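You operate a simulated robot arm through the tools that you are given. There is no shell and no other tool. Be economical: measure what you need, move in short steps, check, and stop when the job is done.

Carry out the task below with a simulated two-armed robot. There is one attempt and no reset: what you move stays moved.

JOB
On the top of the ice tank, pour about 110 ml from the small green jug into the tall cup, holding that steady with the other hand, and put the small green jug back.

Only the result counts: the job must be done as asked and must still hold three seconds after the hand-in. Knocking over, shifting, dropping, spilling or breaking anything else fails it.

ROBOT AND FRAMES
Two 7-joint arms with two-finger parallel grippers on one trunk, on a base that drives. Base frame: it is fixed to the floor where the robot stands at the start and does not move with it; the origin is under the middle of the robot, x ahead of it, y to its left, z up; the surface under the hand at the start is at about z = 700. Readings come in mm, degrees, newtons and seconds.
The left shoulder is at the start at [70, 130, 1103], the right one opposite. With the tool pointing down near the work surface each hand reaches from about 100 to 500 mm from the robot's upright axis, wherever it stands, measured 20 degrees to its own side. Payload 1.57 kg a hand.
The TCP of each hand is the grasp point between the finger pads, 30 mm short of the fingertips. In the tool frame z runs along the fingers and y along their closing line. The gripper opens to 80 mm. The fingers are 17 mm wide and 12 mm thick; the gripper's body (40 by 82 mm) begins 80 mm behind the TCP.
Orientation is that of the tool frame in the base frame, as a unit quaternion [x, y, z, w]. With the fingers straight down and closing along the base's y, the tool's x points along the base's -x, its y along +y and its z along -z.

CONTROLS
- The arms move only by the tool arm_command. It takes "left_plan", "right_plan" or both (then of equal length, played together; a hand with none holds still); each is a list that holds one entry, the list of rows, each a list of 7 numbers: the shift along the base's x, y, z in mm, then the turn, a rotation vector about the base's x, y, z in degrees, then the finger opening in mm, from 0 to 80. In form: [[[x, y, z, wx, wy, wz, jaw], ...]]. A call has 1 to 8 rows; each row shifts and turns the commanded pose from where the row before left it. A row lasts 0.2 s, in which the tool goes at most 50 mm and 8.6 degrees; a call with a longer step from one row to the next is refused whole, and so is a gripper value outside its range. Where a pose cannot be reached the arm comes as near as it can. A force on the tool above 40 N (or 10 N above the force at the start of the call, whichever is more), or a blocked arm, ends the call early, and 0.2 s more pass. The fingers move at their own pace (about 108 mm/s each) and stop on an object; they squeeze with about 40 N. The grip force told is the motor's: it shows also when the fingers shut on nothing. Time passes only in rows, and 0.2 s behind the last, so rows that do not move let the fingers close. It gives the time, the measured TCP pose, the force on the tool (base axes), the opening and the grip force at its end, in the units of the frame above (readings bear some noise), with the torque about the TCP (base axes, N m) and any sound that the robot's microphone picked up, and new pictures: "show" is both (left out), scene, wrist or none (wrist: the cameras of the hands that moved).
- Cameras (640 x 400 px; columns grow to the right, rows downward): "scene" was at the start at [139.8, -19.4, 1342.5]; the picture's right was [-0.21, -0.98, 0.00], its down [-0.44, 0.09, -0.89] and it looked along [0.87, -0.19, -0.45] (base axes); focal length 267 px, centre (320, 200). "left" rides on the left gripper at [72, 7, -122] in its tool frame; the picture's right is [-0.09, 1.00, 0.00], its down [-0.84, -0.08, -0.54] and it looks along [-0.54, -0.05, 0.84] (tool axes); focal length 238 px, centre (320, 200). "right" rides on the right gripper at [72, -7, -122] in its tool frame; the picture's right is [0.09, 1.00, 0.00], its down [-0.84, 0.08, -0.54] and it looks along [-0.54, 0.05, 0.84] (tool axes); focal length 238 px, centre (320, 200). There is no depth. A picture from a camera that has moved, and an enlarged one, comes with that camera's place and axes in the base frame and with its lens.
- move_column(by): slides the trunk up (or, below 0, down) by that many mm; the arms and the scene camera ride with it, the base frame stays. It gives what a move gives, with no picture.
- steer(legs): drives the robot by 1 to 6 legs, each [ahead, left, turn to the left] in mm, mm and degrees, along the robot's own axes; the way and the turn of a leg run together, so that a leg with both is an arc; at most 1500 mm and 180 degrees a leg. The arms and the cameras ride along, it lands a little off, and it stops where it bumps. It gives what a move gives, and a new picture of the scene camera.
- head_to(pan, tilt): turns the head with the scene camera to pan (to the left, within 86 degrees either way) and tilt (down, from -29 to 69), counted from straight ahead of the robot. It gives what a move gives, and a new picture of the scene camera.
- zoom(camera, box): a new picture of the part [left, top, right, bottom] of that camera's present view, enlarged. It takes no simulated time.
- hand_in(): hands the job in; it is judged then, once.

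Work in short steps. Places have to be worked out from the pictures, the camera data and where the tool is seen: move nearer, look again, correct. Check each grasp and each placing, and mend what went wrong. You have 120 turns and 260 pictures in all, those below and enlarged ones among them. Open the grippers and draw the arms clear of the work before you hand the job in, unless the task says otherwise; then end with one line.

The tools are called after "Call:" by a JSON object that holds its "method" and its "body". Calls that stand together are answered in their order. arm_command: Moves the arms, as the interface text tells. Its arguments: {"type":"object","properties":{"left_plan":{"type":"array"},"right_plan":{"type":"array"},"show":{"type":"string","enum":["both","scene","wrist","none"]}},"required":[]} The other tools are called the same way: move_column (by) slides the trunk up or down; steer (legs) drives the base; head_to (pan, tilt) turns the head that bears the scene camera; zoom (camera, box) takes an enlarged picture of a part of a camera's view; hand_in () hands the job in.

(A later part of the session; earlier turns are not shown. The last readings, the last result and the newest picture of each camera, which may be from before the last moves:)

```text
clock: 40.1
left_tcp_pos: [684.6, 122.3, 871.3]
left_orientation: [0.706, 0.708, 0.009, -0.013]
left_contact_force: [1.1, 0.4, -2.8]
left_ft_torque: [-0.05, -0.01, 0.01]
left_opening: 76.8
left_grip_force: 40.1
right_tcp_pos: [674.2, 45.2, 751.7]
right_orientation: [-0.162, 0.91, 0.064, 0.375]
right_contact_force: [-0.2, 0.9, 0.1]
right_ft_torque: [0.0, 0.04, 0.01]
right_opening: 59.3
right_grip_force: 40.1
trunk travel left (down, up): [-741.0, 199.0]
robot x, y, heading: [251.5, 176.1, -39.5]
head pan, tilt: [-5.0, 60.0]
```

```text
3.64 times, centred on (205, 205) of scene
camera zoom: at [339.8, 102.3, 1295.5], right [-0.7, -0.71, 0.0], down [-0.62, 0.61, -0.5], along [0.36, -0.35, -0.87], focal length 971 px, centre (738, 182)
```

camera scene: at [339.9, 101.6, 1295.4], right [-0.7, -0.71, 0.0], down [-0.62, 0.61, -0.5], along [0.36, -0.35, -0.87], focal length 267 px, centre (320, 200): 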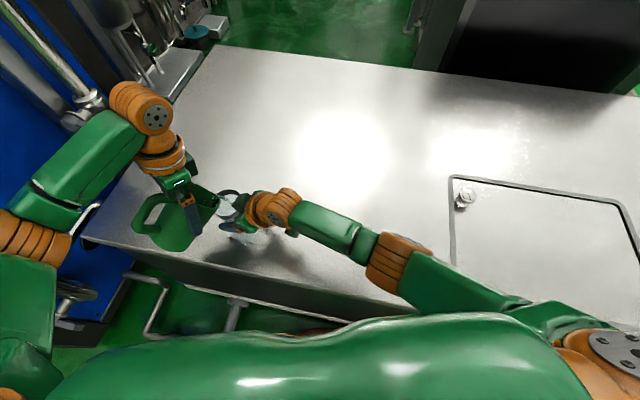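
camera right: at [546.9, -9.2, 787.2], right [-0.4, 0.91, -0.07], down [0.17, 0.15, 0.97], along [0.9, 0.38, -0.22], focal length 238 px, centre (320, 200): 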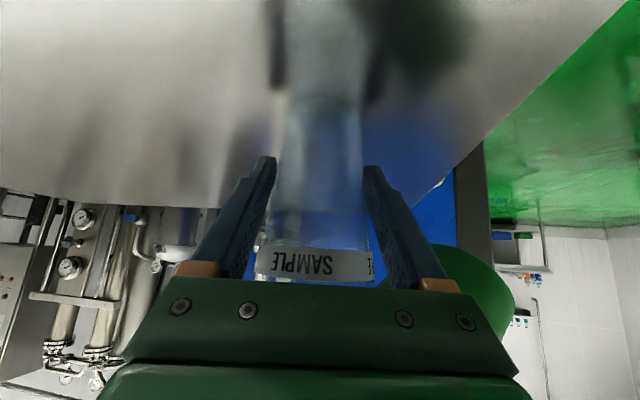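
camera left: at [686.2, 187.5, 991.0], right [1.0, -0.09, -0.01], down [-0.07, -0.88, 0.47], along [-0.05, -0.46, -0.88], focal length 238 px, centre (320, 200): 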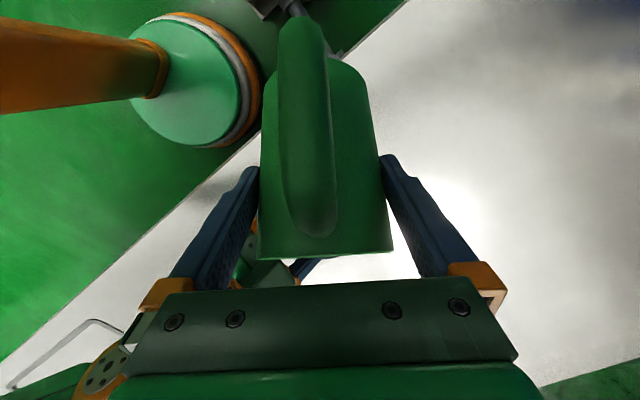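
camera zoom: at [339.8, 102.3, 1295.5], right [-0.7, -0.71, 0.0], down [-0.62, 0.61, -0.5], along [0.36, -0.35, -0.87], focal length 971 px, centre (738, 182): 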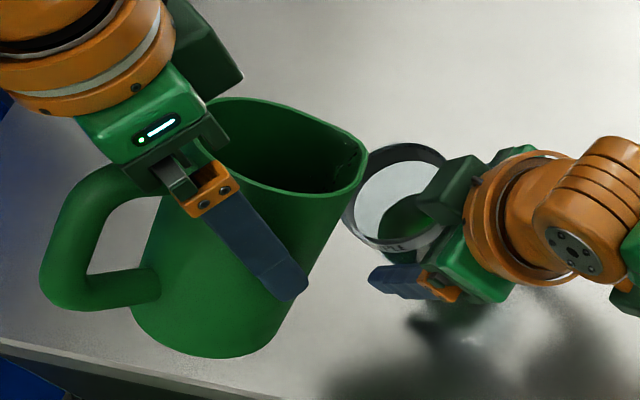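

Flow has stopped. I let it settle and average several weight readings (3.35 N before).

Call:
{"method": "arm_command", "body": {"left_plan": [[[0, 0, 0, 0, 0, 0, 60]]], "show": "none"}}

Call:
{"method": "arm_command", "body": {"left_plan": [[[0, 0, 0, 0, 0, 0, 60]]], "show": "none"}}

Call:
{"method": "arm_command", "body": {"left_plan": [[[0, 0, 0, 0, 0, 0, 60]]], "show": "none"}}

Call:
{"method": "arm_command", "body": {"left_plan": [[[0, 0, 0, 0, 0, 0, 60]]], "show": "none"}}

Call:
{"method": "arm_command", "body": {"left_plan": [[[0, 0, 0, 0, 0, 0, 60]]], "show": "none"}}

Call:
{"method": "arm_command", "body": {"left_plan": [[[0, 0, 0, 0, 0, 0, 60]]], "show": "none"}}

Call:
{"method": "arm_command", "body": {"left_plan": [[[0, 0, 0, 0, 0, 0, 60]]], "show": "none"}}

Call:
{"method": "arm_command", "body": {"left_plan": [[[0, 0, 0, 0, 0, 0, 60]]], "show": "none"}}

Call:
{"method": "zoom", "body": {"camera": "right", "box": [260, 60, 380, 220]}}

Call:
{"method": "zoom", "body": {"camera": "right", "box": [220, 50, 420, 290]}}

```text
clock: 40.5
left_tcp_pos: [685.9, 121.6, 871.1]
left_orientation: [0.706, 0.708, 0.011, -0.015]
left_contact_force: [-0.4, 0.8, -2.8]
left_ft_torque: [-0.09, -0.02, 0.0]
left_opening: 76.8
left_grip_force: 39.8
right_tcp_pos: [673.4, 45.0, 750.9]
right_orientation: [-0.162, 0.91, 0.064, 0.375]
right_contact_force: [-0.5, 0.4, 0.4]
right_ft_torque: [-0.03, 0.02, -0.05]
right_opening: 59.1
right_grip_force: 40.2
trunk travel left (down, up): [-741.0, 199.0]
robot x, y, heading: [252.3, 179.4, -39.5]
head pan, tilt: [-5.0, 60.0]
```

```text
clock: 40.9
left_tcp_pos: [685.5, 120.8, 870.8]
left_orientation: [0.706, 0.708, 0.01, -0.015]
left_contact_force: [-1.0, 0.2, -2.6]
left_ft_torque: [-0.06, 0.0, 0.02]
left_opening: 76.6
left_grip_force: 40.2
right_tcp_pos: [672.6, 44.7, 751.7]
right_orientation: [-0.162, 0.91, 0.065, 0.376]
right_contact_force: [0.2, 0.2, -0.4]
right_ft_torque: [-0.01, -0.02, -0.02]
right_opening: 59.5
right_grip_force: 39.8
trunk travel left (down, up): [-741.0, 199.0]
robot x, y, heading: [252.7, 180.2, -39.6]
head pan, tilt: [-5.0, 60.0]
```

```text
clock: 41.3
left_tcp_pos: [686.3, 121.6, 871.8]
left_orientation: [0.705, 0.709, 0.011, -0.015]
left_contact_force: [0.7, 0.4, -1.9]
left_ft_torque: [-0.05, -0.02, -0.01]
left_opening: 76.5
left_grip_force: 39.9
right_tcp_pos: [674.3, 45.1, 752.3]
right_orientation: [-0.162, 0.91, 0.064, 0.375]
right_contact_force: [0.3, 0.0, -0.3]
right_ft_torque: [0.02, 0.03, 0.0]
right_opening: 59.3
right_grip_force: 39.9
trunk travel left (down, up): [-741.0, 199.0]
robot x, y, heading: [254.8, 180.3, -39.5]
head pan, tilt: [-5.0, 60.0]
```

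```text
clock: 41.7
left_tcp_pos: [685.8, 122.2, 870.8]
left_orientation: [0.706, 0.708, 0.011, -0.014]
left_contact_force: [-0.4, -0.9, -2.7]
left_ft_torque: [-0.04, -0.01, -0.01]
left_opening: 76.6
left_grip_force: 39.8
right_tcp_pos: [673.7, 45.8, 751.5]
right_orientation: [-0.162, 0.91, 0.064, 0.376]
right_contact_force: [0.2, 0.5, 0.3]
right_ft_torque: [-0.01, 0.05, 0.05]
right_opening: 59.0
right_grip_force: 39.8
trunk travel left (down, up): [-741.0, 199.0]
robot x, y, heading: [250.4, 182.8, -39.7]
head pan, tilt: [-5.0, 60.0]
```

```text
clock: 42.1
left_tcp_pos: [686.2, 122.7, 871.7]
left_orientation: [0.706, 0.708, 0.011, -0.014]
left_contact_force: [-0.3, -0.2, -2.5]
left_ft_torque: [-0.03, 0.0, 0.02]
left_opening: 76.5
left_grip_force: 39.7
right_tcp_pos: [673.6, 44.2, 751.0]
right_orientation: [-0.161, 0.91, 0.064, 0.376]
right_contact_force: [0.2, 0.1, 0.6]
right_ft_torque: [0.0, 0.02, -0.01]
right_opening: 59.2
right_grip_force: 40.3
trunk travel left (down, up): [-741.0, 199.0]
robot x, y, heading: [252.4, 182.1, -39.8]
head pan, tilt: [-5.0, 60.0]
```

```text
clock: 42.5
left_tcp_pos: [685.5, 120.7, 870.8]
left_orientation: [0.706, 0.708, 0.011, -0.015]
left_contact_force: [-0.2, 0.6, -2.3]
left_ft_torque: [-0.07, 0.02, -0.03]
left_opening: 76.8
left_grip_force: 39.9
right_tcp_pos: [673.8, 43.5, 751.0]
right_orientation: [-0.162, 0.91, 0.064, 0.376]
right_contact_force: [0.1, 0.3, -0.9]
right_ft_torque: [0.0, 0.02, -0.03]
right_opening: 59.2
right_grip_force: 39.6
trunk travel left (down, up): [-741.0, 199.0]
robot x, y, heading: [252.6, 182.4, -39.8]
head pan, tilt: [-5.0, 60.0]
```

```text
clock: 42.9
left_tcp_pos: [685.5, 122.5, 870.9]
left_orientation: [0.706, 0.708, 0.011, -0.015]
left_contact_force: [0.8, 0.3, -2.3]
left_ft_torque: [-0.07, -0.01, 0.02]
left_opening: 76.7
left_grip_force: 40.6
right_tcp_pos: [673.8, 45.6, 751.6]
right_orientation: [-0.161, 0.91, 0.064, 0.376]
right_contact_force: [-1.1, -0.2, -0.4]
right_ft_torque: [0.02, 0.01, 0.03]
right_opening: 59.3
right_grip_force: 39.6
trunk travel left (down, up): [-741.0, 199.0]
robot x, y, heading: [254.1, 182.1, -39.5]
head pan, tilt: [-5.0, 60.0]
```

```text
clock: 43.3
left_tcp_pos: [685.9, 121.1, 870.8]
left_orientation: [0.706, 0.708, 0.01, -0.015]
left_contact_force: [-0.3, -1.0, -2.8]
left_ft_torque: [-0.03, -0.01, 0.0]
left_opening: 76.5
left_grip_force: 40.1
right_tcp_pos: [672.9, 44.6, 750.7]
right_orientation: [-0.161, 0.91, 0.064, 0.376]
right_contact_force: [-0.5, 0.2, 0.3]
right_ft_torque: [-0.02, 0.03, -0.01]
right_opening: 59.3
right_grip_force: 39.7
trunk travel left (down, up): [-741.0, 199.0]
robot x, y, heading: [249.7, 183.6, -39.7]
head pan, tilt: [-5.0, 60.0]
```

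```text
2.50 times, centred on (320, 140) of right
camera zoom: at [547.4, -8.7, 787.9], right [-0.4, 0.91, -0.07], down [0.17, 0.15, 0.97], along [0.9, 0.38, -0.22], focal length 596 px, centre (320, 350)
```

zoom: 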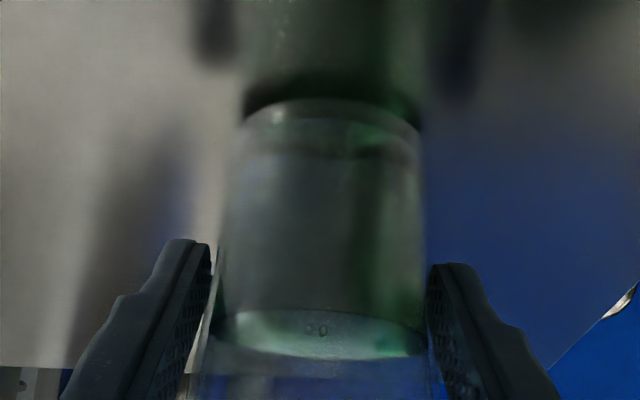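

```text
1.67 times, centred on (320, 170) of right
camera zoom: at [547.4, -8.7, 787.9], right [-0.4, 0.91, -0.07], down [0.17, 0.15, 0.97], along [0.9, 0.38, -0.22], focal length 397 px, centre (320, 250)
```

zoom: 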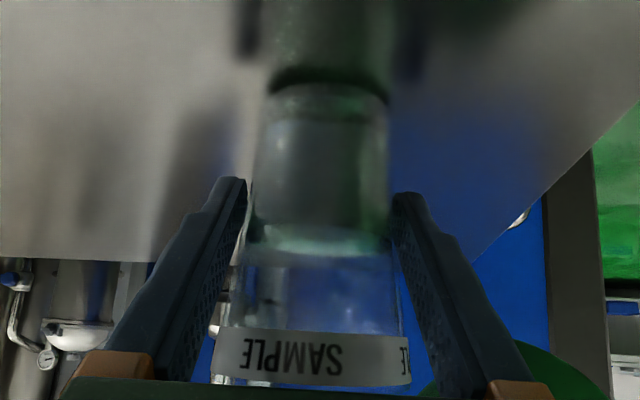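

Readings: weight dropped about 0.86 N (≈88 ml), level at z≈754 (≈80–98 ml), so I'm a little short. I tilt again for about 20 ml more (target level z≈762).

Call:
{"method": "arm_command", "body": {"left_plan": [[[0, -1, -2, 7, 0, 0, 60], [0, -3, -1, 7, 0, 0, 60], [0, -3, 1, 7, 0, 0, 60], [0, 0, 0, 0, 0, 0, 60]]], "show": "none"}}

Call:
{"method": "zoom", "body": {"camera": "right", "box": [260, 60, 380, 220]}}

Call:
{"method": "zoom", "body": {"camera": "scene", "box": [200, 170, 260, 230]}}

```text
clock: 44.3
left_tcp_pos: [685.8, 113.8, 868.8]
left_orientation: [0.691, 0.694, 0.14, -0.143]
left_contact_force: [0.1, -0.5, -2.6]
left_ft_torque: [-0.05, 0.0, 0.01]
left_opening: 76.4
left_grip_force: 39.7
right_tcp_pos: [674.2, 44.7, 752.4]
right_orientation: [-0.162, 0.91, 0.064, 0.376]
right_contact_force: [0.3, -0.3, -0.6]
right_ft_torque: [0.0, -0.02, 0.0]
right_opening: 59.2
right_grip_force: 40.0
trunk travel left (down, up): [-741.0, 199.0]
robot x, y, heading: [251.4, 178.0, -39.6]
head pan, tilt: [-5.0, 60.0]
```

```text
2.50 times, centred on (320, 140) of right
camera zoom: at [547.5, -8.5, 787.9], right [-0.4, 0.91, -0.07], down [0.17, 0.15, 0.97], along [0.9, 0.38, -0.22], focal length 596 px, centre (320, 350)
```

zoom: 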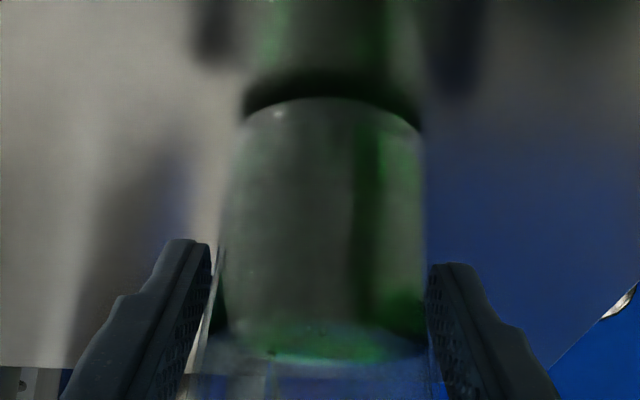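

```text
6.67 times, centred on (230, 200) of scene
camera zoom: at [340.0, 101.8, 1295.5], right [-0.7, -0.71, 0.0], down [-0.62, 0.61, -0.5], along [0.36, -0.35, -0.87], focal length 1781 px, centre (920, 200)
```

zoom: 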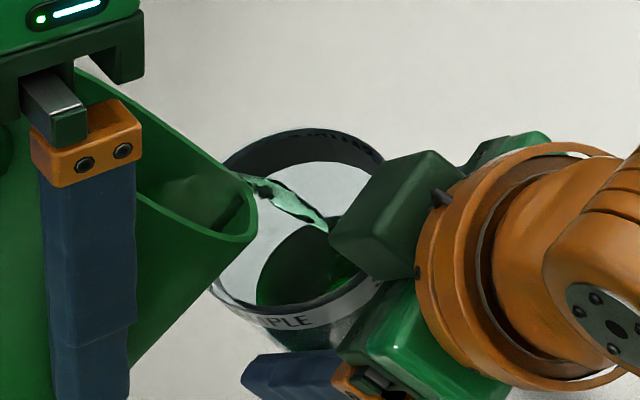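

Pouring again; level just starting up. Hold 0.4 s more.

Call:
{"method": "arm_command", "body": {"left_plan": [[[0, 0, 0, 0, 0, 0, 60]]], "show": "none"}}

Call:
{"method": "zoom", "body": {"camera": "right", "box": [260, 60, 380, 220]}}

```text
clock: 44.7
left_tcp_pos: [686.5, 113.0, 869.9]
left_orientation: [0.692, 0.694, 0.139, -0.143]
left_contact_force: [0.5, 0.2, -3.4]
left_ft_torque: [-0.06, -0.01, 0.0]
left_opening: 76.6
left_grip_force: 40.3
right_tcp_pos: [673.2, 45.4, 751.9]
right_orientation: [-0.162, 0.91, 0.065, 0.376]
right_contact_force: [0.2, 0.4, 0.3]
right_ft_torque: [-0.02, 0.04, -0.03]
right_opening: 59.1
right_grip_force: 40.2
trunk travel left (down, up): [-741.0, 199.0]
robot x, y, heading: [254.8, 181.3, -39.7]
head pan, tilt: [-5.0, 60.0]
```

```text
2.50 times, centred on (320, 140) of right
camera zoom: at [547.4, -8.8, 787.8], right [-0.4, 0.91, -0.07], down [0.17, 0.15, 0.97], along [0.9, 0.38, -0.22], focal length 596 px, centre (320, 350)
```

zoom: 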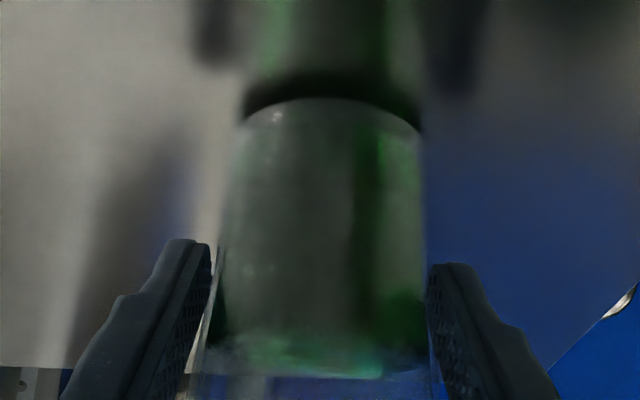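

Level about z 759 with some in flight; I tilt back now.

Call:
{"method": "arm_command", "body": {"left_plan": [[[0, 3, -1, -7, 0, 0, 60], [0, 3, 0, -7, 0, 0, 60], [0, 1, 3, -7, 0, 0, 60], [0, 0, 0, 0, 0, 0, 60], [0, 0, 0, 0, 0, 0, 60], [0, 0, 0, 0, 0, 0, 60]]], "show": "none"}}

Call:
{"method": "arm_command", "body": {"left_plan": [[[0, 0, 0, 0, 0, 0, 60]]], "show": "none"}}

Call:
{"method": "arm_command", "body": {"left_plan": [[[0, 0, 0, 0, 0, 0, 60]]], "show": "none"}}

Call:
{"method": "arm_command", "body": {"left_plan": [[[0, 0, 0, 0, 0, 0, 60]]], "show": "none"}}

Call:
{"method": "arm_command", "body": {"left_plan": [[[0, 0, 0, 0, 0, 0, 60]]], "show": "none"}}

Call:
{"method": "arm_command", "body": {"left_plan": [[[0, 0, 0, 0, 0, 0, 60]]], "show": "none"}}

Call:
{"method": "arm_command", "body": {"left_plan": [[[0, 0, 0, 0, 0, 0, 60]]], "show": "none"}}

Call:
{"method": "arm_command", "body": {"left_plan": [[[0, 0, 0, 0, 0, 0, 60]]], "show": "none"}}

Call:
{"method": "zoom", "body": {"camera": "right", "box": [260, 60, 380, 220]}}

Call:
{"method": "zoom", "body": {"camera": "scene", "box": [180, 150, 280, 260]}}

```text
clock: 46.1
left_tcp_pos: [684.5, 122.3, 871.1]
left_orientation: [0.706, 0.708, 0.011, -0.015]
left_contact_force: [0.6, 1.0, -2.3]
left_ft_torque: [-0.06, 0.0, -0.01]
left_opening: 76.6
left_grip_force: 40.1
right_tcp_pos: [673.2, 44.6, 751.4]
right_orientation: [-0.162, 0.91, 0.064, 0.376]
right_contact_force: [0.0, 0.7, 0.2]
right_ft_torque: [0.01, 0.03, -0.02]
right_opening: 59.3
right_grip_force: 40.0
trunk travel left (down, up): [-741.0, 199.0]
robot x, y, heading: [251.8, 180.7, -39.7]
head pan, tilt: [-5.0, 60.0]
```

```text
clock: 46.5
left_tcp_pos: [684.8, 122.2, 870.6]
left_orientation: [0.706, 0.708, 0.011, -0.015]
left_contact_force: [0.4, 0.5, -3.4]
left_ft_torque: [-0.07, 0.0, -0.02]
left_opening: 76.5
left_grip_force: 39.5
right_tcp_pos: [673.7, 44.9, 751.4]
right_orientation: [-0.162, 0.91, 0.063, 0.376]
right_contact_force: [0.1, 0.0, 0.1]
right_ft_torque: [0.0, 0.04, -0.03]
right_opening: 59.4
right_grip_force: 40.0
trunk travel left (down, up): [-741.0, 199.0]
robot x, y, heading: [254.5, 180.8, -39.8]
head pan, tilt: [-5.0, 60.0]
```

```text
clock: 46.9
left_tcp_pos: [686.3, 121.9, 870.6]
left_orientation: [0.706, 0.708, 0.011, -0.015]
left_contact_force: [0.2, 0.9, -2.3]
left_ft_torque: [-0.08, 0.01, 0.0]
left_opening: 76.6
left_grip_force: 39.7
right_tcp_pos: [674.4, 44.5, 750.6]
right_orientation: [-0.162, 0.91, 0.065, 0.376]
right_contact_force: [-0.3, 0.3, -0.7]
right_ft_torque: [-0.01, 0.05, 0.0]
right_opening: 59.2
right_grip_force: 40.2
trunk travel left (down, up): [-741.0, 199.0]
robot x, y, heading: [249.5, 180.1, -39.5]
head pan, tilt: [-5.0, 60.0]
```

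```text
clock: 47.3
left_tcp_pos: [685.8, 122.2, 871.8]
left_orientation: [0.706, 0.708, 0.012, -0.015]
left_contact_force: [-0.6, -0.1, -2.6]
left_ft_torque: [-0.04, -0.01, 0.03]
left_opening: 76.1
left_grip_force: 39.7
right_tcp_pos: [673.5, 45.8, 752.0]
right_orientation: [-0.162, 0.91, 0.064, 0.376]
right_contact_force: [0.7, 0.4, -0.3]
right_ft_torque: [-0.06, 0.0, -0.03]
right_opening: 59.2
right_grip_force: 40.2
trunk travel left (down, up): [-741.0, 199.0]
robot x, y, heading: [253.8, 177.1, -39.7]
head pan, tilt: [-5.0, 60.0]
```

```text
clock: 47.7
left_tcp_pos: [686.6, 120.9, 871.8]
left_orientation: [0.705, 0.709, 0.011, -0.015]
left_contact_force: [0.3, -0.3, -2.1]
left_ft_torque: [-0.06, -0.02, 0.0]
left_opening: 76.4
left_grip_force: 39.6
right_tcp_pos: [673.3, 45.1, 751.8]
right_orientation: [-0.162, 0.91, 0.065, 0.376]
right_contact_force: [0.3, 0.2, 0.7]
right_ft_torque: [0.0, -0.01, 0.03]
right_opening: 59.3
right_grip_force: 40.2
trunk travel left (down, up): [-741.0, 199.0]
robot x, y, heading: [250.1, 180.3, -39.5]
head pan, tilt: [-5.0, 60.0]
```

```text
clock: 48.1
left_tcp_pos: [685.7, 121.7, 871.7]
left_orientation: [0.705, 0.709, 0.011, -0.015]
left_contact_force: [-0.3, -0.3, -3.1]
left_ft_torque: [0.0, -0.02, 0.0]
left_opening: 76.8
left_grip_force: 40.3
right_tcp_pos: [673.7, 45.8, 752.0]
right_orientation: [-0.162, 0.91, 0.064, 0.376]
right_contact_force: [-0.7, 0.2, 0.8]
right_ft_torque: [0.02, -0.01, -0.04]
right_opening: 59.0
right_grip_force: 39.7
trunk travel left (down, up): [-741.0, 199.0]
robot x, y, heading: [253.4, 181.1, -39.6]
head pan, tilt: [-5.0, 60.0]
```

```text
clock: 48.5
left_tcp_pos: [684.9, 122.0, 871.1]
left_orientation: [0.706, 0.708, 0.012, -0.014]
left_contact_force: [0.2, -0.6, -2.5]
left_ft_torque: [-0.04, 0.01, -0.02]
left_opening: 76.7
left_grip_force: 40.3
right_tcp_pos: [672.7, 45.4, 751.8]
right_orientation: [-0.162, 0.91, 0.064, 0.376]
right_contact_force: [0.5, 0.8, 0.1]
right_ft_torque: [0.02, -0.02, -0.02]
right_opening: 59.4
right_grip_force: 40.7
trunk travel left (down, up): [-741.0, 199.0]
robot x, y, heading: [250.2, 179.9, -39.7]
head pan, tilt: [-5.0, 60.0]
```

```text
clock: 48.9
left_tcp_pos: [685.0, 122.6, 872.0]
left_orientation: [0.706, 0.708, 0.011, -0.015]
left_contact_force: [0.3, -0.6, -2.7]
left_ft_torque: [-0.03, -0.01, -0.02]
left_opening: 76.4
left_grip_force: 40.5
right_tcp_pos: [674.7, 45.8, 751.9]
right_orientation: [-0.162, 0.91, 0.064, 0.375]
right_contact_force: [1.0, -0.5, 0.6]
right_ft_torque: [-0.01, 0.03, 0.0]
right_opening: 59.0
right_grip_force: 40.4
trunk travel left (down, up): [-741.0, 199.0]
robot x, y, heading: [253.5, 176.9, -39.6]
head pan, tilt: [-5.0, 60.0]
```

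```text
2.50 times, centred on (320, 140) of right
camera zoom: at [547.4, -8.7, 787.9], right [-0.4, 0.91, -0.07], down [0.17, 0.15, 0.97], along [0.9, 0.38, -0.22], focal length 596 px, centre (320, 350)
```

zoom: 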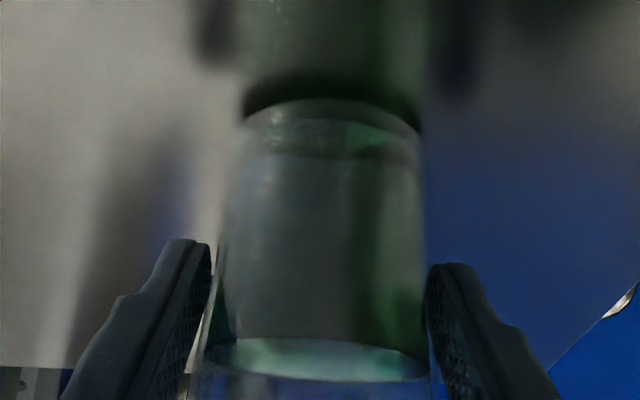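

```text
3.64 times, centred on (230, 205) of scene
camera zoom: at [340.0, 101.4, 1295.4], right [-0.7, -0.71, 0.0], down [-0.62, 0.61, -0.5], along [0.36, -0.35, -0.87], focal length 971 px, centre (647, 182)
```

zoom: 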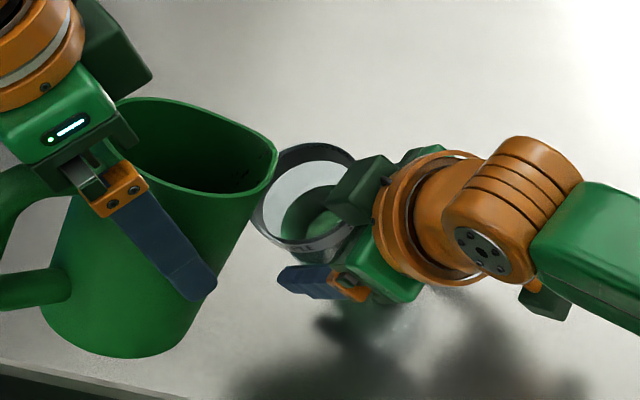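

Level settled at z≈760. Weight and jug-angle estimates put this near 90–100 ml, so I add a final ~13 ml in the same way with 2° more tilt.

Call:
{"method": "arm_command", "body": {"left_plan": [[[0, -2, -2, 7.5, 0, 0, 60], [0, -3, 0, 8, 0, 0, 60], [0, -4, 3, 8, 0, 0, 60], [0, 0, 0, 0, 0, 0, 60]]], "show": "none"}}

Call:
{"method": "zoom", "body": {"camera": "right", "box": [260, 60, 380, 220]}}

Call:
{"method": "zoom", "body": {"camera": "scene", "box": [200, 170, 260, 230]}}

```text
clock: 49.9
left_tcp_pos: [685.3, 112.6, 873.8]
left_orientation: [0.688, 0.691, 0.155, -0.159]
left_contact_force: [0.2, 0.7, -2.2]
left_ft_torque: [-0.07, 0.0, -0.01]
left_opening: 76.3
left_grip_force: 39.8
right_tcp_pos: [674.1, 44.9, 750.9]
right_orientation: [-0.161, 0.91, 0.064, 0.375]
right_contact_force: [0.4, 0.7, -0.5]
right_ft_torque: [0.03, 0.0, 0.0]
right_opening: 59.2
right_grip_force: 39.2
trunk travel left (down, up): [-741.0, 199.0]
robot x, y, heading: [251.0, 180.3, -39.5]
head pan, tilt: [-5.0, 60.0]
```

```text
2.50 times, centred on (320, 140) of right
camera zoom: at [547.5, -8.4, 787.9], right [-0.4, 0.91, -0.07], down [0.17, 0.15, 0.97], along [0.9, 0.38, -0.22], focal length 596 px, centre (320, 350)
```

zoom: 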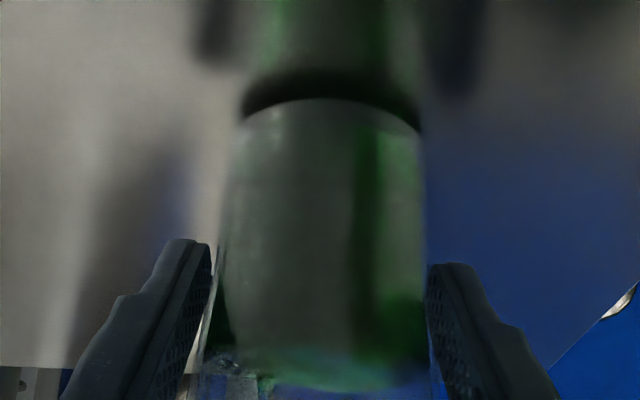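

```text
6.67 times, centred on (230, 200) of scene
camera zoom: at [340.1, 101.9, 1295.5], right [-0.7, -0.71, 0.0], down [-0.62, 0.61, -0.5], along [0.36, -0.35, -0.87], focal length 1781 px, centre (920, 200)
```

zoom: 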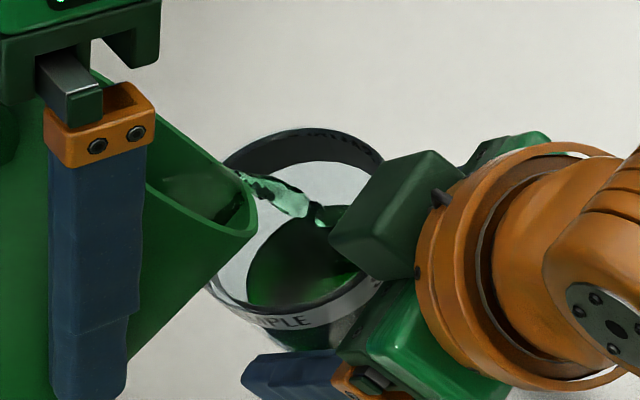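

Stream is stronger this time; a 0.2 s hold and then straight back.

Call:
{"method": "arm_command", "body": {"left_plan": [[[0, 3, -1, -7, 0, 0, 60], [0, 3, -1, -8, 0, 0, 60], [0, 2, 2, -8, 0, 0, 60], [0, 0, 0, 0, 0, 0, 60], [0, 0, 0, 0, 0, 0, 60], [0, 0, 0, 0, 0, 0, 60], [0, 0, 0, 0, 0, 0, 60]]], "show": "none"}}

Call:
{"method": "zoom", "body": {"camera": "right", "box": [260, 60, 380, 220]}}

Call:
{"method": "arm_command", "body": {"left_plan": [[[0, 0, 0, 0, 0, 0, 60], [0, 0, 0, 0, 0, 0, 60]]], "show": "none"}}

Call:
{"method": "arm_command", "body": {"left_plan": [[[0, 0, 0, 0, 0, 0, 60]]], "show": "none"}}

Call:
{"method": "arm_command", "body": {"left_plan": [[[0, 0, 0, 0, 0, 0, 60]]], "show": "none"}}

Call:
{"method": "arm_command", "body": {"left_plan": [[[0, 0, 0, 0, 0, 0, 60]]], "show": "none"}}

Call:
{"method": "zoom", "body": {"camera": "right", "box": [260, 60, 380, 220]}}

Call:
{"method": "zoom", "body": {"camera": "scene", "box": [200, 160, 270, 240]}}

```text
clock: 51.5
left_tcp_pos: [685.3, 121.0, 873.9]
left_orientation: [0.706, 0.708, 0.015, -0.018]
left_contact_force: [0.5, -0.2, -1.4]
left_ft_torque: [-0.07, 0.0, 0.02]
left_opening: 76.4
left_grip_force: 40.1
right_tcp_pos: [674.0, 45.8, 752.0]
right_orientation: [-0.161, 0.91, 0.063, 0.377]
right_contact_force: [0.4, 0.2, -0.5]
right_ft_torque: [0.04, 0.0, -0.02]
right_opening: 59.1
right_grip_force: 39.6
trunk travel left (down, up): [-741.0, 199.0]
robot x, y, heading: [251.1, 180.8, -39.7]
head pan, tilt: [-5.0, 60.0]
```

```text
2.50 times, centred on (320, 140) of right
camera zoom: at [547.4, -8.8, 787.8], right [-0.4, 0.91, -0.07], down [0.17, 0.15, 0.97], along [0.9, 0.38, -0.22], focal length 596 px, centre (320, 350)
```

zoom: 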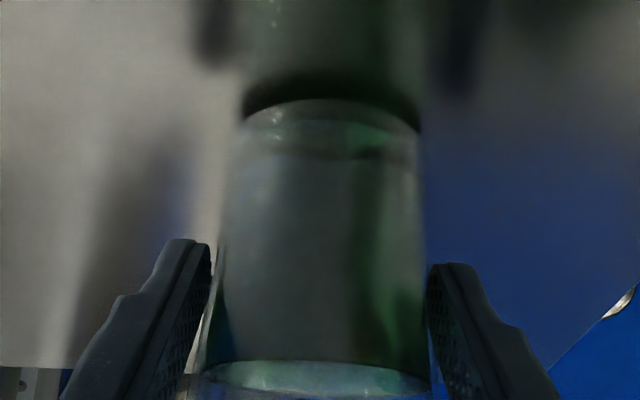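

```text
clock: 52.1
left_tcp_pos: [685.8, 121.2, 872.9]
left_orientation: [0.706, 0.708, 0.014, -0.018]
left_contact_force: [0.5, 0.1, -2.5]
left_ft_torque: [-0.02, 0.01, -0.01]
left_opening: 76.4
left_grip_force: 39.3
right_tcp_pos: [673.4, 44.6, 751.4]
right_orientation: [-0.162, 0.91, 0.064, 0.376]
right_contact_force: [-0.2, -0.9, 0.3]
right_ft_torque: [0.02, -0.02, 0.03]
right_opening: 59.2
right_grip_force: 40.2
trunk travel left (down, up): [-741.0, 199.0]
robot x, y, heading: [252.0, 178.2, -39.5]
head pan, tilt: [-5.0, 60.0]
```

```text
clock: 52.5
left_tcp_pos: [685.1, 121.0, 873.6]
left_orientation: [0.705, 0.708, 0.014, -0.017]
left_contact_force: [-0.1, 0.3, -2.3]
left_ft_torque: [-0.04, 0.0, 0.0]
left_opening: 76.4
left_grip_force: 40.3
right_tcp_pos: [673.5, 45.4, 753.7]
right_orientation: [-0.161, 0.91, 0.064, 0.376]
right_contact_force: [-0.8, 0.0, -0.1]
right_ft_torque: [0.01, -0.03, -0.01]
right_opening: 59.1
right_grip_force: 40.2
trunk travel left (down, up): [-741.0, 199.0]
robot x, y, heading: [252.2, 183.3, -39.7]
head pan, tilt: [-5.0, 60.0]
```

```text
clock: 52.9
left_tcp_pos: [686.0, 120.8, 873.8]
left_orientation: [0.706, 0.708, 0.015, -0.018]
left_contact_force: [0.0, -0.8, -2.0]
left_ft_torque: [-0.02, -0.02, -0.03]
left_opening: 76.4
left_grip_force: 40.0
right_tcp_pos: [673.6, 45.6, 751.3]
right_orientation: [-0.162, 0.911, 0.063, 0.375]
right_contact_force: [0.1, -0.4, -0.6]
right_ft_torque: [0.01, -0.05, 0.02]
right_opening: 58.9
right_grip_force: 40.0
trunk travel left (down, up): [-741.0, 199.0]
robot x, y, heading: [254.0, 181.8, -39.7]
head pan, tilt: [-5.0, 60.0]
```

```text
clock: 53.3
left_tcp_pos: [684.9, 120.7, 873.0]
left_orientation: [0.706, 0.708, 0.014, -0.018]
left_contact_force: [-0.5, 0.2, -2.6]
left_ft_torque: [-0.04, -0.01, -0.03]
left_opening: 76.4
left_grip_force: 39.6
right_tcp_pos: [673.4, 45.0, 752.0]
right_orientation: [-0.161, 0.91, 0.063, 0.376]
right_contact_force: [0.2, 0.1, 0.1]
right_ft_torque: [-0.03, 0.01, -0.01]
right_opening: 59.1
right_grip_force: 40.4
trunk travel left (down, up): [-741.0, 199.0]
robot x, y, heading: [253.5, 179.5, -39.4]
head pan, tilt: [-5.0, 60.0]
```

```text
2.50 times, centred on (320, 140) of right
camera zoom: at [547.4, -8.7, 787.9], right [-0.4, 0.91, -0.07], down [0.17, 0.15, 0.97], along [0.9, 0.38, -0.22], focal length 596 px, centre (320, 350)
```

zoom: 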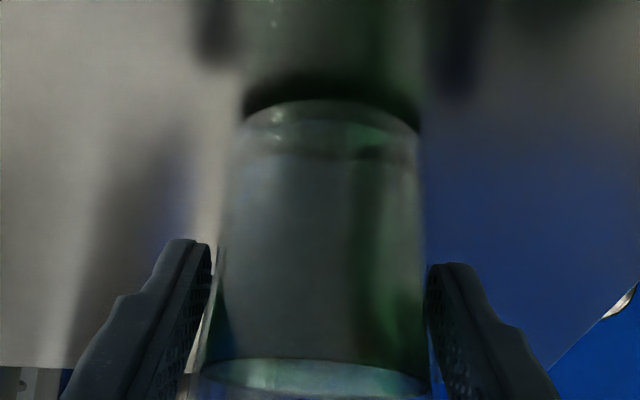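

```text
5.00 times, centred on (235, 200) of scene
camera zoom: at [340.0, 101.4, 1295.4], right [-0.7, -0.71, 0.0], down [-0.62, 0.61, -0.5], along [0.36, -0.35, -0.87], focal length 1336 px, centre (745, 200)
```

zoom: 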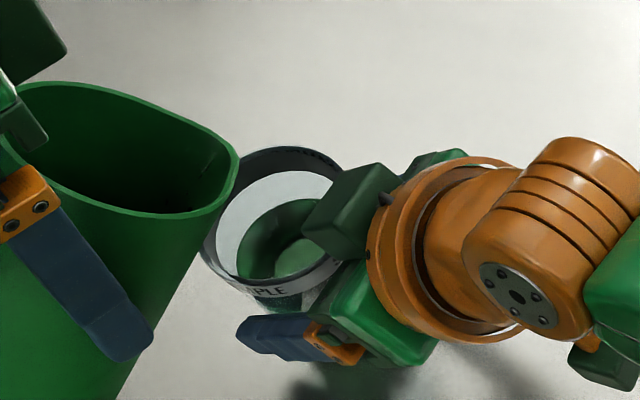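

Best combined estimate is now about 106 ml, so I stop pouring. I bring the jug upright, up and away from the cup.

Call:
{"method": "arm_command", "body": {"left_plan": [[[0, 4, 10, -6, 0, 0, 60], [0, 6, 12, -7, 0, 0, 60], [-1, 8, 12, -7, 0, 0, 60], [-1, 8, 12, -7, 0, 0, 60], [-1, 8, 11, -7, 0, 0, 60], [-1, 7, 8, -7, 0, 0, 60], [-1, 4, 4, -6, 0, 0, 60], [0, 0, 0, 0, 0, 0, 60]]], "show": "scene"}}

```text
clock: 55.1
left_tcp_pos: [681.9, 165.1, 942.6]
left_orientation: [0.654, 0.655, -0.271, 0.265]
left_contact_force: [0.9, -0.2, -1.7]
left_ft_torque: [0.01, -0.03, 0.01]
left_opening: 76.3
left_grip_force: 39.6
right_tcp_pos: [673.2, 44.3, 751.6]
right_orientation: [-0.162, 0.91, 0.065, 0.376]
right_contact_force: [-0.5, -1.1, -1.2]
right_ft_torque: [0.02, 0.01, 0.02]
right_opening: 58.9
right_grip_force: 39.8
trunk travel left (down, up): [-741.0, 199.0]
robot x, y, heading: [251.3, 183.3, -39.6]
head pan, tilt: [-5.0, 60.0]
camera scene: at [340.0, 101.3, 1295.4], right [-0.7, -0.71, 0.0], down [-0.62, 0.61, -0.5], along [0.36, -0.35, -0.87], focal length 267 px, centre (320, 200)
```

scene: 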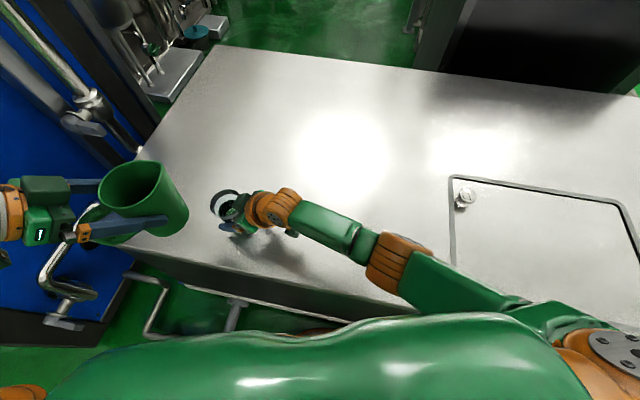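

Jug is upright. The right hand opens and, in a separate step, backs off along its approach line.

Call:
{"method": "arm_command", "body": {"right_plan": [[[0, 0, 0, 0, 0, 0, 64], [0, 0, 0, 0, 0, 0, 72], [0, 0, 0, 0, 0, 0, 80], [0, 0, 0, 0, 0, 0, 80]]], "show": "both"}}

```text
clock: 56.1
left_tcp_pos: [680.5, 164.9, 943.0]
left_orientation: [0.654, 0.655, -0.27, 0.265]
left_contact_force: [-0.3, -0.5, -2.6]
left_ft_torque: [-0.02, -0.01, -0.01]
left_opening: 76.2
left_grip_force: 40.3
right_tcp_pos: [673.4, 44.7, 751.8]
right_orientation: [-0.161, 0.91, 0.063, 0.376]
right_contact_force: [0.5, -1.5, -0.2]
right_ft_torque: [-0.02, 0.01, -0.02]
right_opening: 80.1
right_grip_force: 0.1
trunk travel left (down, up): [-741.0, 199.0]
robot x, y, heading: [254.1, 182.2, -39.4]
head pan, tilt: [-5.0, 60.0]
camera scene: at [339.6, 101.7, 1295.5], right [-0.7, -0.71, 0.0], down [-0.62, 0.61, -0.5], along [0.36, -0.35, -0.87], focal length 267 px, centre (320, 200)
camera right: at [547.2, -8.6, 788.0], right [-0.4, 0.91, -0.07], down [0.17, 0.15, 0.97], along [0.9, 0.38, -0.22], focal length 238 px, centre (320, 200)
```

scene: 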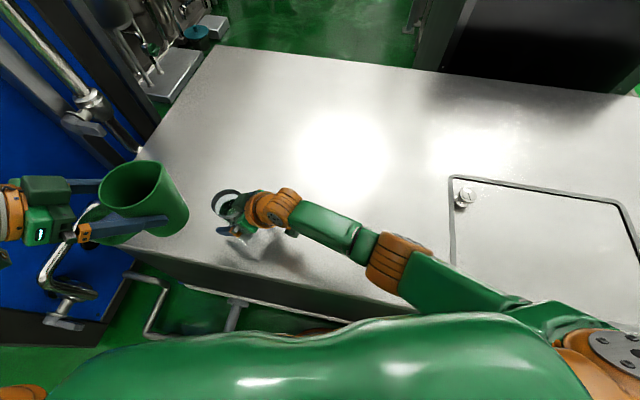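
right: 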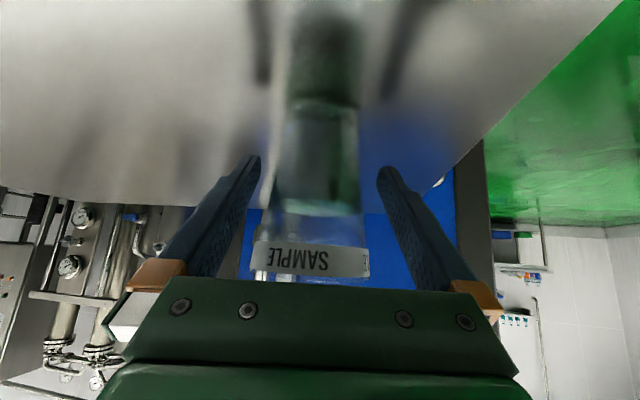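

Cup stands free with the fingers clear on both sides. Retreat the right hand.

Call:
{"method": "arm_command", "body": {"right_plan": [[[-7, -2.4, 7, 0, 0, 0, 80], [-12, -4.2, 13, 0, 0, 0, 80], [-17, -6, 18, 0, 0, 0, 80], [-20, -8, 22, 0, 0, 0, 80], [-25, -15, 28, 0, 0, 0, 80], [-25, -30, 28, 0, 0, 0, 80], [-25, -35, 28, 0, 0, 0, 80], [-25, -35, 28, 0, 0, 0, 80]]], "show": "scene"}}

Call:
{"method": "zoom", "body": {"camera": "scene", "box": [180, 160, 280, 260]}}

```text
refused: row 7 steps farther than a row can; nothing moved
```

```text
4.00 times, centred on (230, 210) of scene
camera zoom: at [339.6, 101.7, 1295.5], right [-0.7, -0.71, 0.0], down [-0.62, 0.61, -0.5], along [0.36, -0.35, -0.87], focal length 1068 px, centre (680, 160)
```

zoom: 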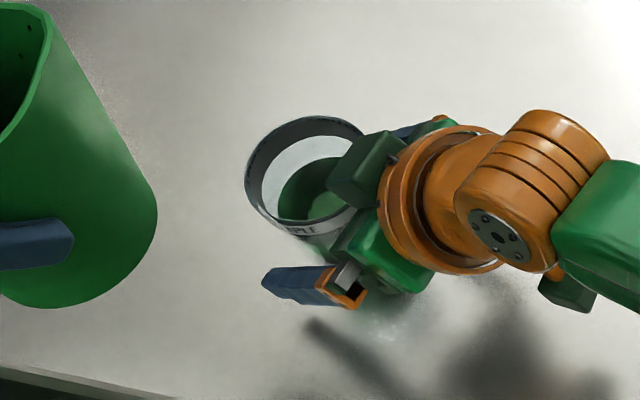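

The call was refused only for step size; I repeat it with smaller rows.

Call:
{"method": "arm_command", "body": {"right_plan": [[[-7, -2.4, 7, 0, 0, 0, 80], [-12, -4.2, 13, 0, 0, 0, 80], [-17, -6, 18, 0, 0, 0, 80], [-20, -8, 22, 0, 0, 0, 80], [-25, -15, 28, 0, 0, 0, 80], [-25, -25, 28, 0, 0, 0, 80], [-25, -28, 28, 0, 0, 0, 80], [-25, -28, 28, 0, 0, 0, 80]]], "show": "scene"}}

Call:
{"method": "zoom", "body": {"camera": "scene", "box": [180, 160, 280, 260]}}

```text
clock: 57.9
left_tcp_pos: [679.8, 165.1, 944.0]
left_orientation: [0.654, 0.655, -0.27, 0.265]
left_contact_force: [0.6, -0.4, -2.3]
left_ft_torque: [0.02, -0.04, 0.0]
left_opening: 76.5
left_grip_force: 40.1
right_tcp_pos: [515.4, -72.8, 924.8]
right_orientation: [-0.163, 0.91, 0.064, 0.375]
right_contact_force: [-0.1, 1.1, -0.3]
right_ft_torque: [0.01, -0.03, 0.01]
right_opening: 79.8
right_grip_force: 0.0
trunk travel left (down, up): [-741.0, 199.0]
robot x, y, heading: [254.4, 185.0, -39.5]
head pan, tilt: [-5.0, 60.0]
camera scene: at [338.1, 100.9, 1295.5], right [-0.7, -0.71, 0.0], down [-0.62, 0.61, -0.5], along [0.36, -0.35, -0.87], focal length 267 px, centre (320, 200)
```

scene: 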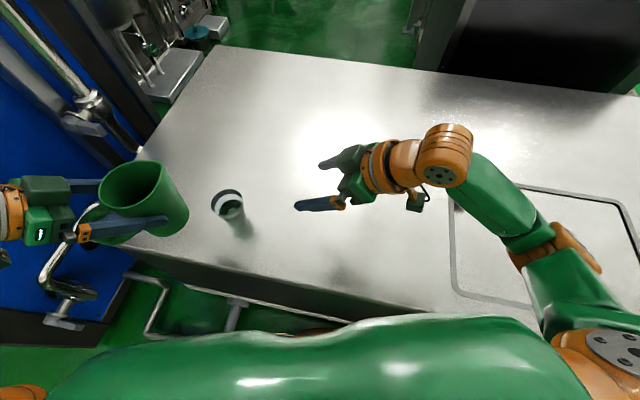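

```text
4.00 times, centred on (230, 210) of scene
camera zoom: at [338.1, 100.9, 1295.5], right [-0.7, -0.71, 0.0], down [-0.62, 0.61, -0.5], along [0.36, -0.35, -0.87], focal length 1068 px, centre (680, 160)
```

zoom: 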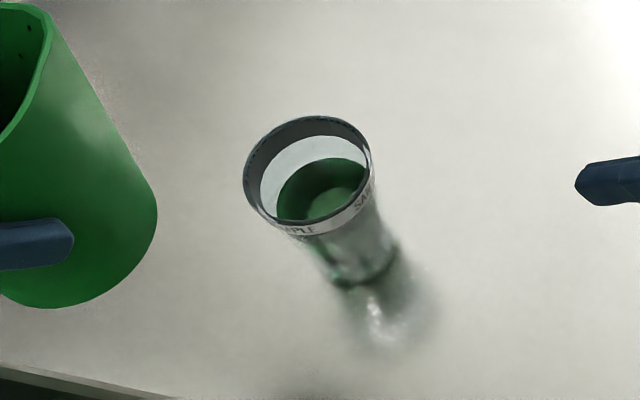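

Cup stands upright, no spill visible. I clear the right arm further back and up before returning the jug.

Call:
{"method": "arm_command", "body": {"right_plan": [[[-15, -15, 30, -2.5, 7, 0, 80], [-15, -15, 30, -2.5, 7, 0, 80], [-15, -15, 30, -2.5, 7, 0, 80], [-15, -15, 30, -2.5, 7, 0, 80], [-15, -15, 30, -2.5, 7, 0, 80], [-15, -15, 30, -2.5, 7, 0, 80]]], "show": "none"}}

Call:
{"method": "arm_command", "body": {"left_plan": [[[0, -10, 0, 0, 0, 0, 60], [0, -20, 0, 0, 0, 0, 60], [1, -28, 0, 0, 0, 0, 60], [1, -30, 0, 0, 0, 0, 60], [1, -30, 0, 0, 0, 0, 60], [1, -30, 0, 0, 0, 0, 60], [1, -30, 0, 0, 0, 0, 60], [1, -20, 0, 0, 0, 0, 60]]], "show": "scene"}}

```text
clock: 59.3
left_tcp_pos: [679.9, 166.7, 944.0]
left_orientation: [0.654, 0.655, -0.269, 0.265]
left_contact_force: [0.7, -0.2, -1.9]
left_ft_torque: [-0.02, 0.0, -0.01]
left_opening: 76.5
left_grip_force: 39.9
right_tcp_pos: [423.8, -159.6, 1104.5]
right_orientation: [-0.175, 0.984, 0.002, 0.002]
right_contact_force: [0.3, -0.8, 0.7]
right_ft_torque: [0.01, 0.03, -0.01]
right_opening: 79.9
right_grip_force: 0.1
trunk travel left (down, up): [-741.0, 199.0]
robot x, y, heading: [253.8, 179.7, -39.9]
head pan, tilt: [-5.0, 60.0]
```

```text
clock: 61.1
left_tcp_pos: [685.7, -33.5, 940.2]
left_orientation: [0.654, 0.656, -0.269, 0.265]
left_contact_force: [0.2, -0.5, -2.9]
left_ft_torque: [0.01, 0.01, 0.01]
left_opening: 76.5
left_grip_force: 39.8
right_tcp_pos: [426.7, -162.0, 1103.2]
right_orientation: [-0.175, 0.985, 0.002, 0.001]
right_contact_force: [-0.3, 0.1, 0.6]
right_ft_torque: [0.04, -0.03, -0.01]
right_opening: 80.0
right_grip_force: 0.1
trunk travel left (down, up): [-741.0, 199.0]
robot x, y, heading: [251.9, 180.3, -39.8]
head pan, tilt: [-5.0, 60.0]
camera scene: at [339.6, 100.4, 1295.4], right [-0.7, -0.71, 0.0], down [-0.62, 0.61, -0.5], along [0.36, -0.35, -0.87], focal length 267 px, centre (320, 200)
```

scene: 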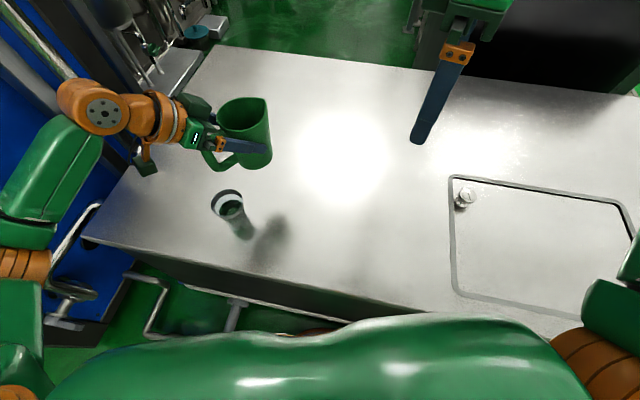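

Weight still reads about 2.3 N (≈110 ml gone). Next I lower toward the original place, turning back 26° and trimming 0.6° of tilt.

Call:
{"method": "arm_command", "body": {"left_plan": [[[0, -12, 0, -0.6, 0, 0, 60], [1, -20, -5, 0, 0, 4, 60], [1, -23, -12, 0, 0, 5, 60], [1, -23, -15, 0, 0, 5, 60], [1, -20, -15, 0, 0, 5, 60], [1, -12, -15, 0, 0, 5, 60], [0, -5, -8, 0, 0, 2, 60], [0, 0, 0, 0, 0, 0, 60]]], "show": "scene"}}

Call:
{"method": "arm_command", "body": {"left_plan": [[[0, 0, 0, 0, 0, 0, 60]]], "show": "none"}}

```text
clock: 62.9
left_tcp_pos: [688.6, -147.3, 872.3]
left_orientation: [0.488, 0.784, -0.206, 0.323]
left_contact_force: [0.1, 0.1, -2.6]
left_ft_torque: [0.0, -0.05, 0.02]
left_opening: 76.3
left_grip_force: 39.8
right_tcp_pos: [426.7, -162.2, 1103.3]
right_orientation: [-0.175, 0.985, 0.001, 0.002]
right_contact_force: [0.6, 0.6, -0.4]
right_ft_torque: [0.03, 0.01, -0.01]
right_opening: 80.0
right_grip_force: 0.1
trunk travel left (down, up): [-741.0, 199.0]
robot x, y, heading: [253.0, 179.7, -39.6]
head pan, tilt: [-5.0, 60.0]
camera scene: at [339.6, 101.2, 1295.4], right [-0.7, -0.71, 0.0], down [-0.62, 0.61, -0.5], along [0.36, -0.35, -0.87], focal length 267 px, centre (320, 200)
```

scene: 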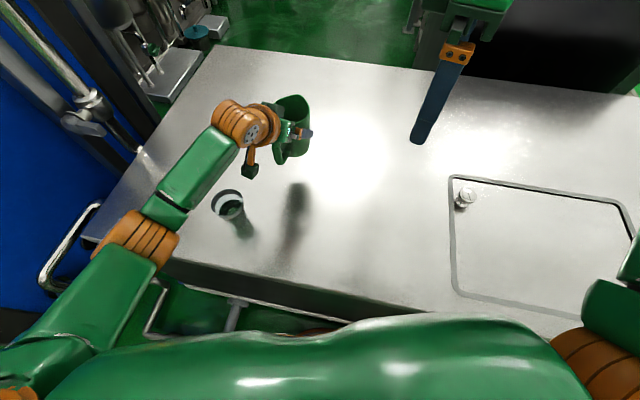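

```text
clock: 63.3
left_tcp_pos: [689.5, -147.6, 872.1]
left_orientation: [0.489, 0.784, -0.206, 0.323]
left_contact_force: [0.2, -0.2, -2.5]
left_ft_torque: [0.0, -0.04, 0.01]
left_opening: 76.5
left_grip_force: 39.5
right_tcp_pos: [425.3, -161.4, 1104.5]
right_orientation: [-0.175, 0.985, 0.001, 0.002]
right_contact_force: [0.3, 0.2, -0.1]
right_ft_torque: [-0.01, 0.01, 0.0]
right_opening: 80.0
right_grip_force: 0.1
trunk travel left (down, up): [-741.0, 199.0]
robot x, y, heading: [254.5, 180.6, -39.5]
head pan, tilt: [-5.0, 60.0]
```

Right over the original spot. I lower 85 mm, then feel for the surface.

Call:
{"method": "arm_command", "body": {"left_plan": [[[1, -1, -10, 0, 0, 0, 60], [1, -1, -15, 0, 0, 0, 60], [0, 0, -15, 0, 0, 0, 60], [0, 0, -15, 0, 0, 0, 60], [0, 0, -15, 0, 0, 0, 60], [0, 0, -10, 0, 0, 0, 60], [0, 0, -5, 0, 0, 0, 60], [0, 0, 0, 0, 0, 0, 60]]], "show": "none"}}

Call:
{"method": "arm_command", "body": {"left_plan": [[[0, 0, -2, 0, 0, 0, 60], [0, 0, -2, 0, 0, 0, 60], [0, 0, -2, 0, 0, 0, 60]]], "show": "both"}}

```text
clock: 65.1
left_tcp_pos: [691.0, -149.4, 787.4]
left_orientation: [0.489, 0.784, -0.206, 0.323]
left_contact_force: [0.6, 0.9, -1.7]
left_ft_torque: [0.02, 0.02, 0.02]
left_opening: 76.5
left_grip_force: 40.3
right_tcp_pos: [426.3, -161.5, 1103.4]
right_orientation: [-0.175, 0.985, 0.001, 0.002]
right_contact_force: [0.1, 0.0, 0.3]
right_ft_torque: [-0.01, 0.01, 0.01]
right_opening: 79.8
right_grip_force: 0.2
trunk travel left (down, up): [-741.0, 199.0]
robot x, y, heading: [251.4, 181.4, -39.5]
head pan, tilt: [-5.0, 60.0]
```

```text
clock: 65.9
left_tcp_pos: [692.5, -149.3, 780.8]
left_orientation: [0.489, 0.784, -0.205, 0.323]
left_contact_force: [0.4, -0.8, -2.0]
left_ft_torque: [0.01, 0.0, -0.03]
left_opening: 76.2
left_grip_force: 39.8
right_tcp_pos: [425.5, -161.0, 1104.2]
right_orientation: [-0.174, 0.985, 0.0, 0.002]
right_contact_force: [-0.1, -0.6, 0.5]
right_ft_torque: [0.02, 0.01, 0.0]
right_opening: 79.8
right_grip_force: 0.1
trunk travel left (down, up): [-741.0, 199.0]
robot x, y, heading: [250.6, 181.5, -39.6]
head pan, tilt: [-5.0, 60.0]
camera scene: at [339.5, 101.0, 1295.4], right [-0.7, -0.71, 0.0], down [-0.62, 0.61, -0.5], along [0.36, -0.35, -0.87], focal length 267 px, centre (320, 200)
camera left: at [637.3, -21.4, 815.6], right [0.92, 0.38, 0.06], down [0.03, -0.22, 0.98], along [0.38, -0.9, -0.21], focal length 238 px, centre (320, 200)
```

scene: 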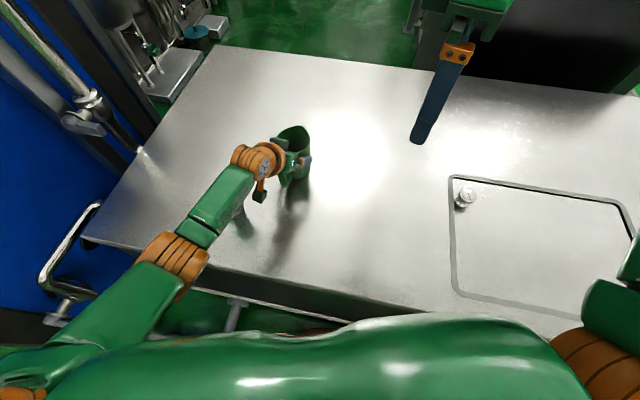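
left: 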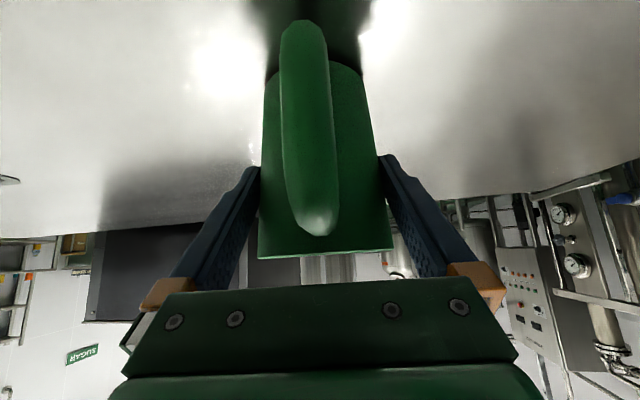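

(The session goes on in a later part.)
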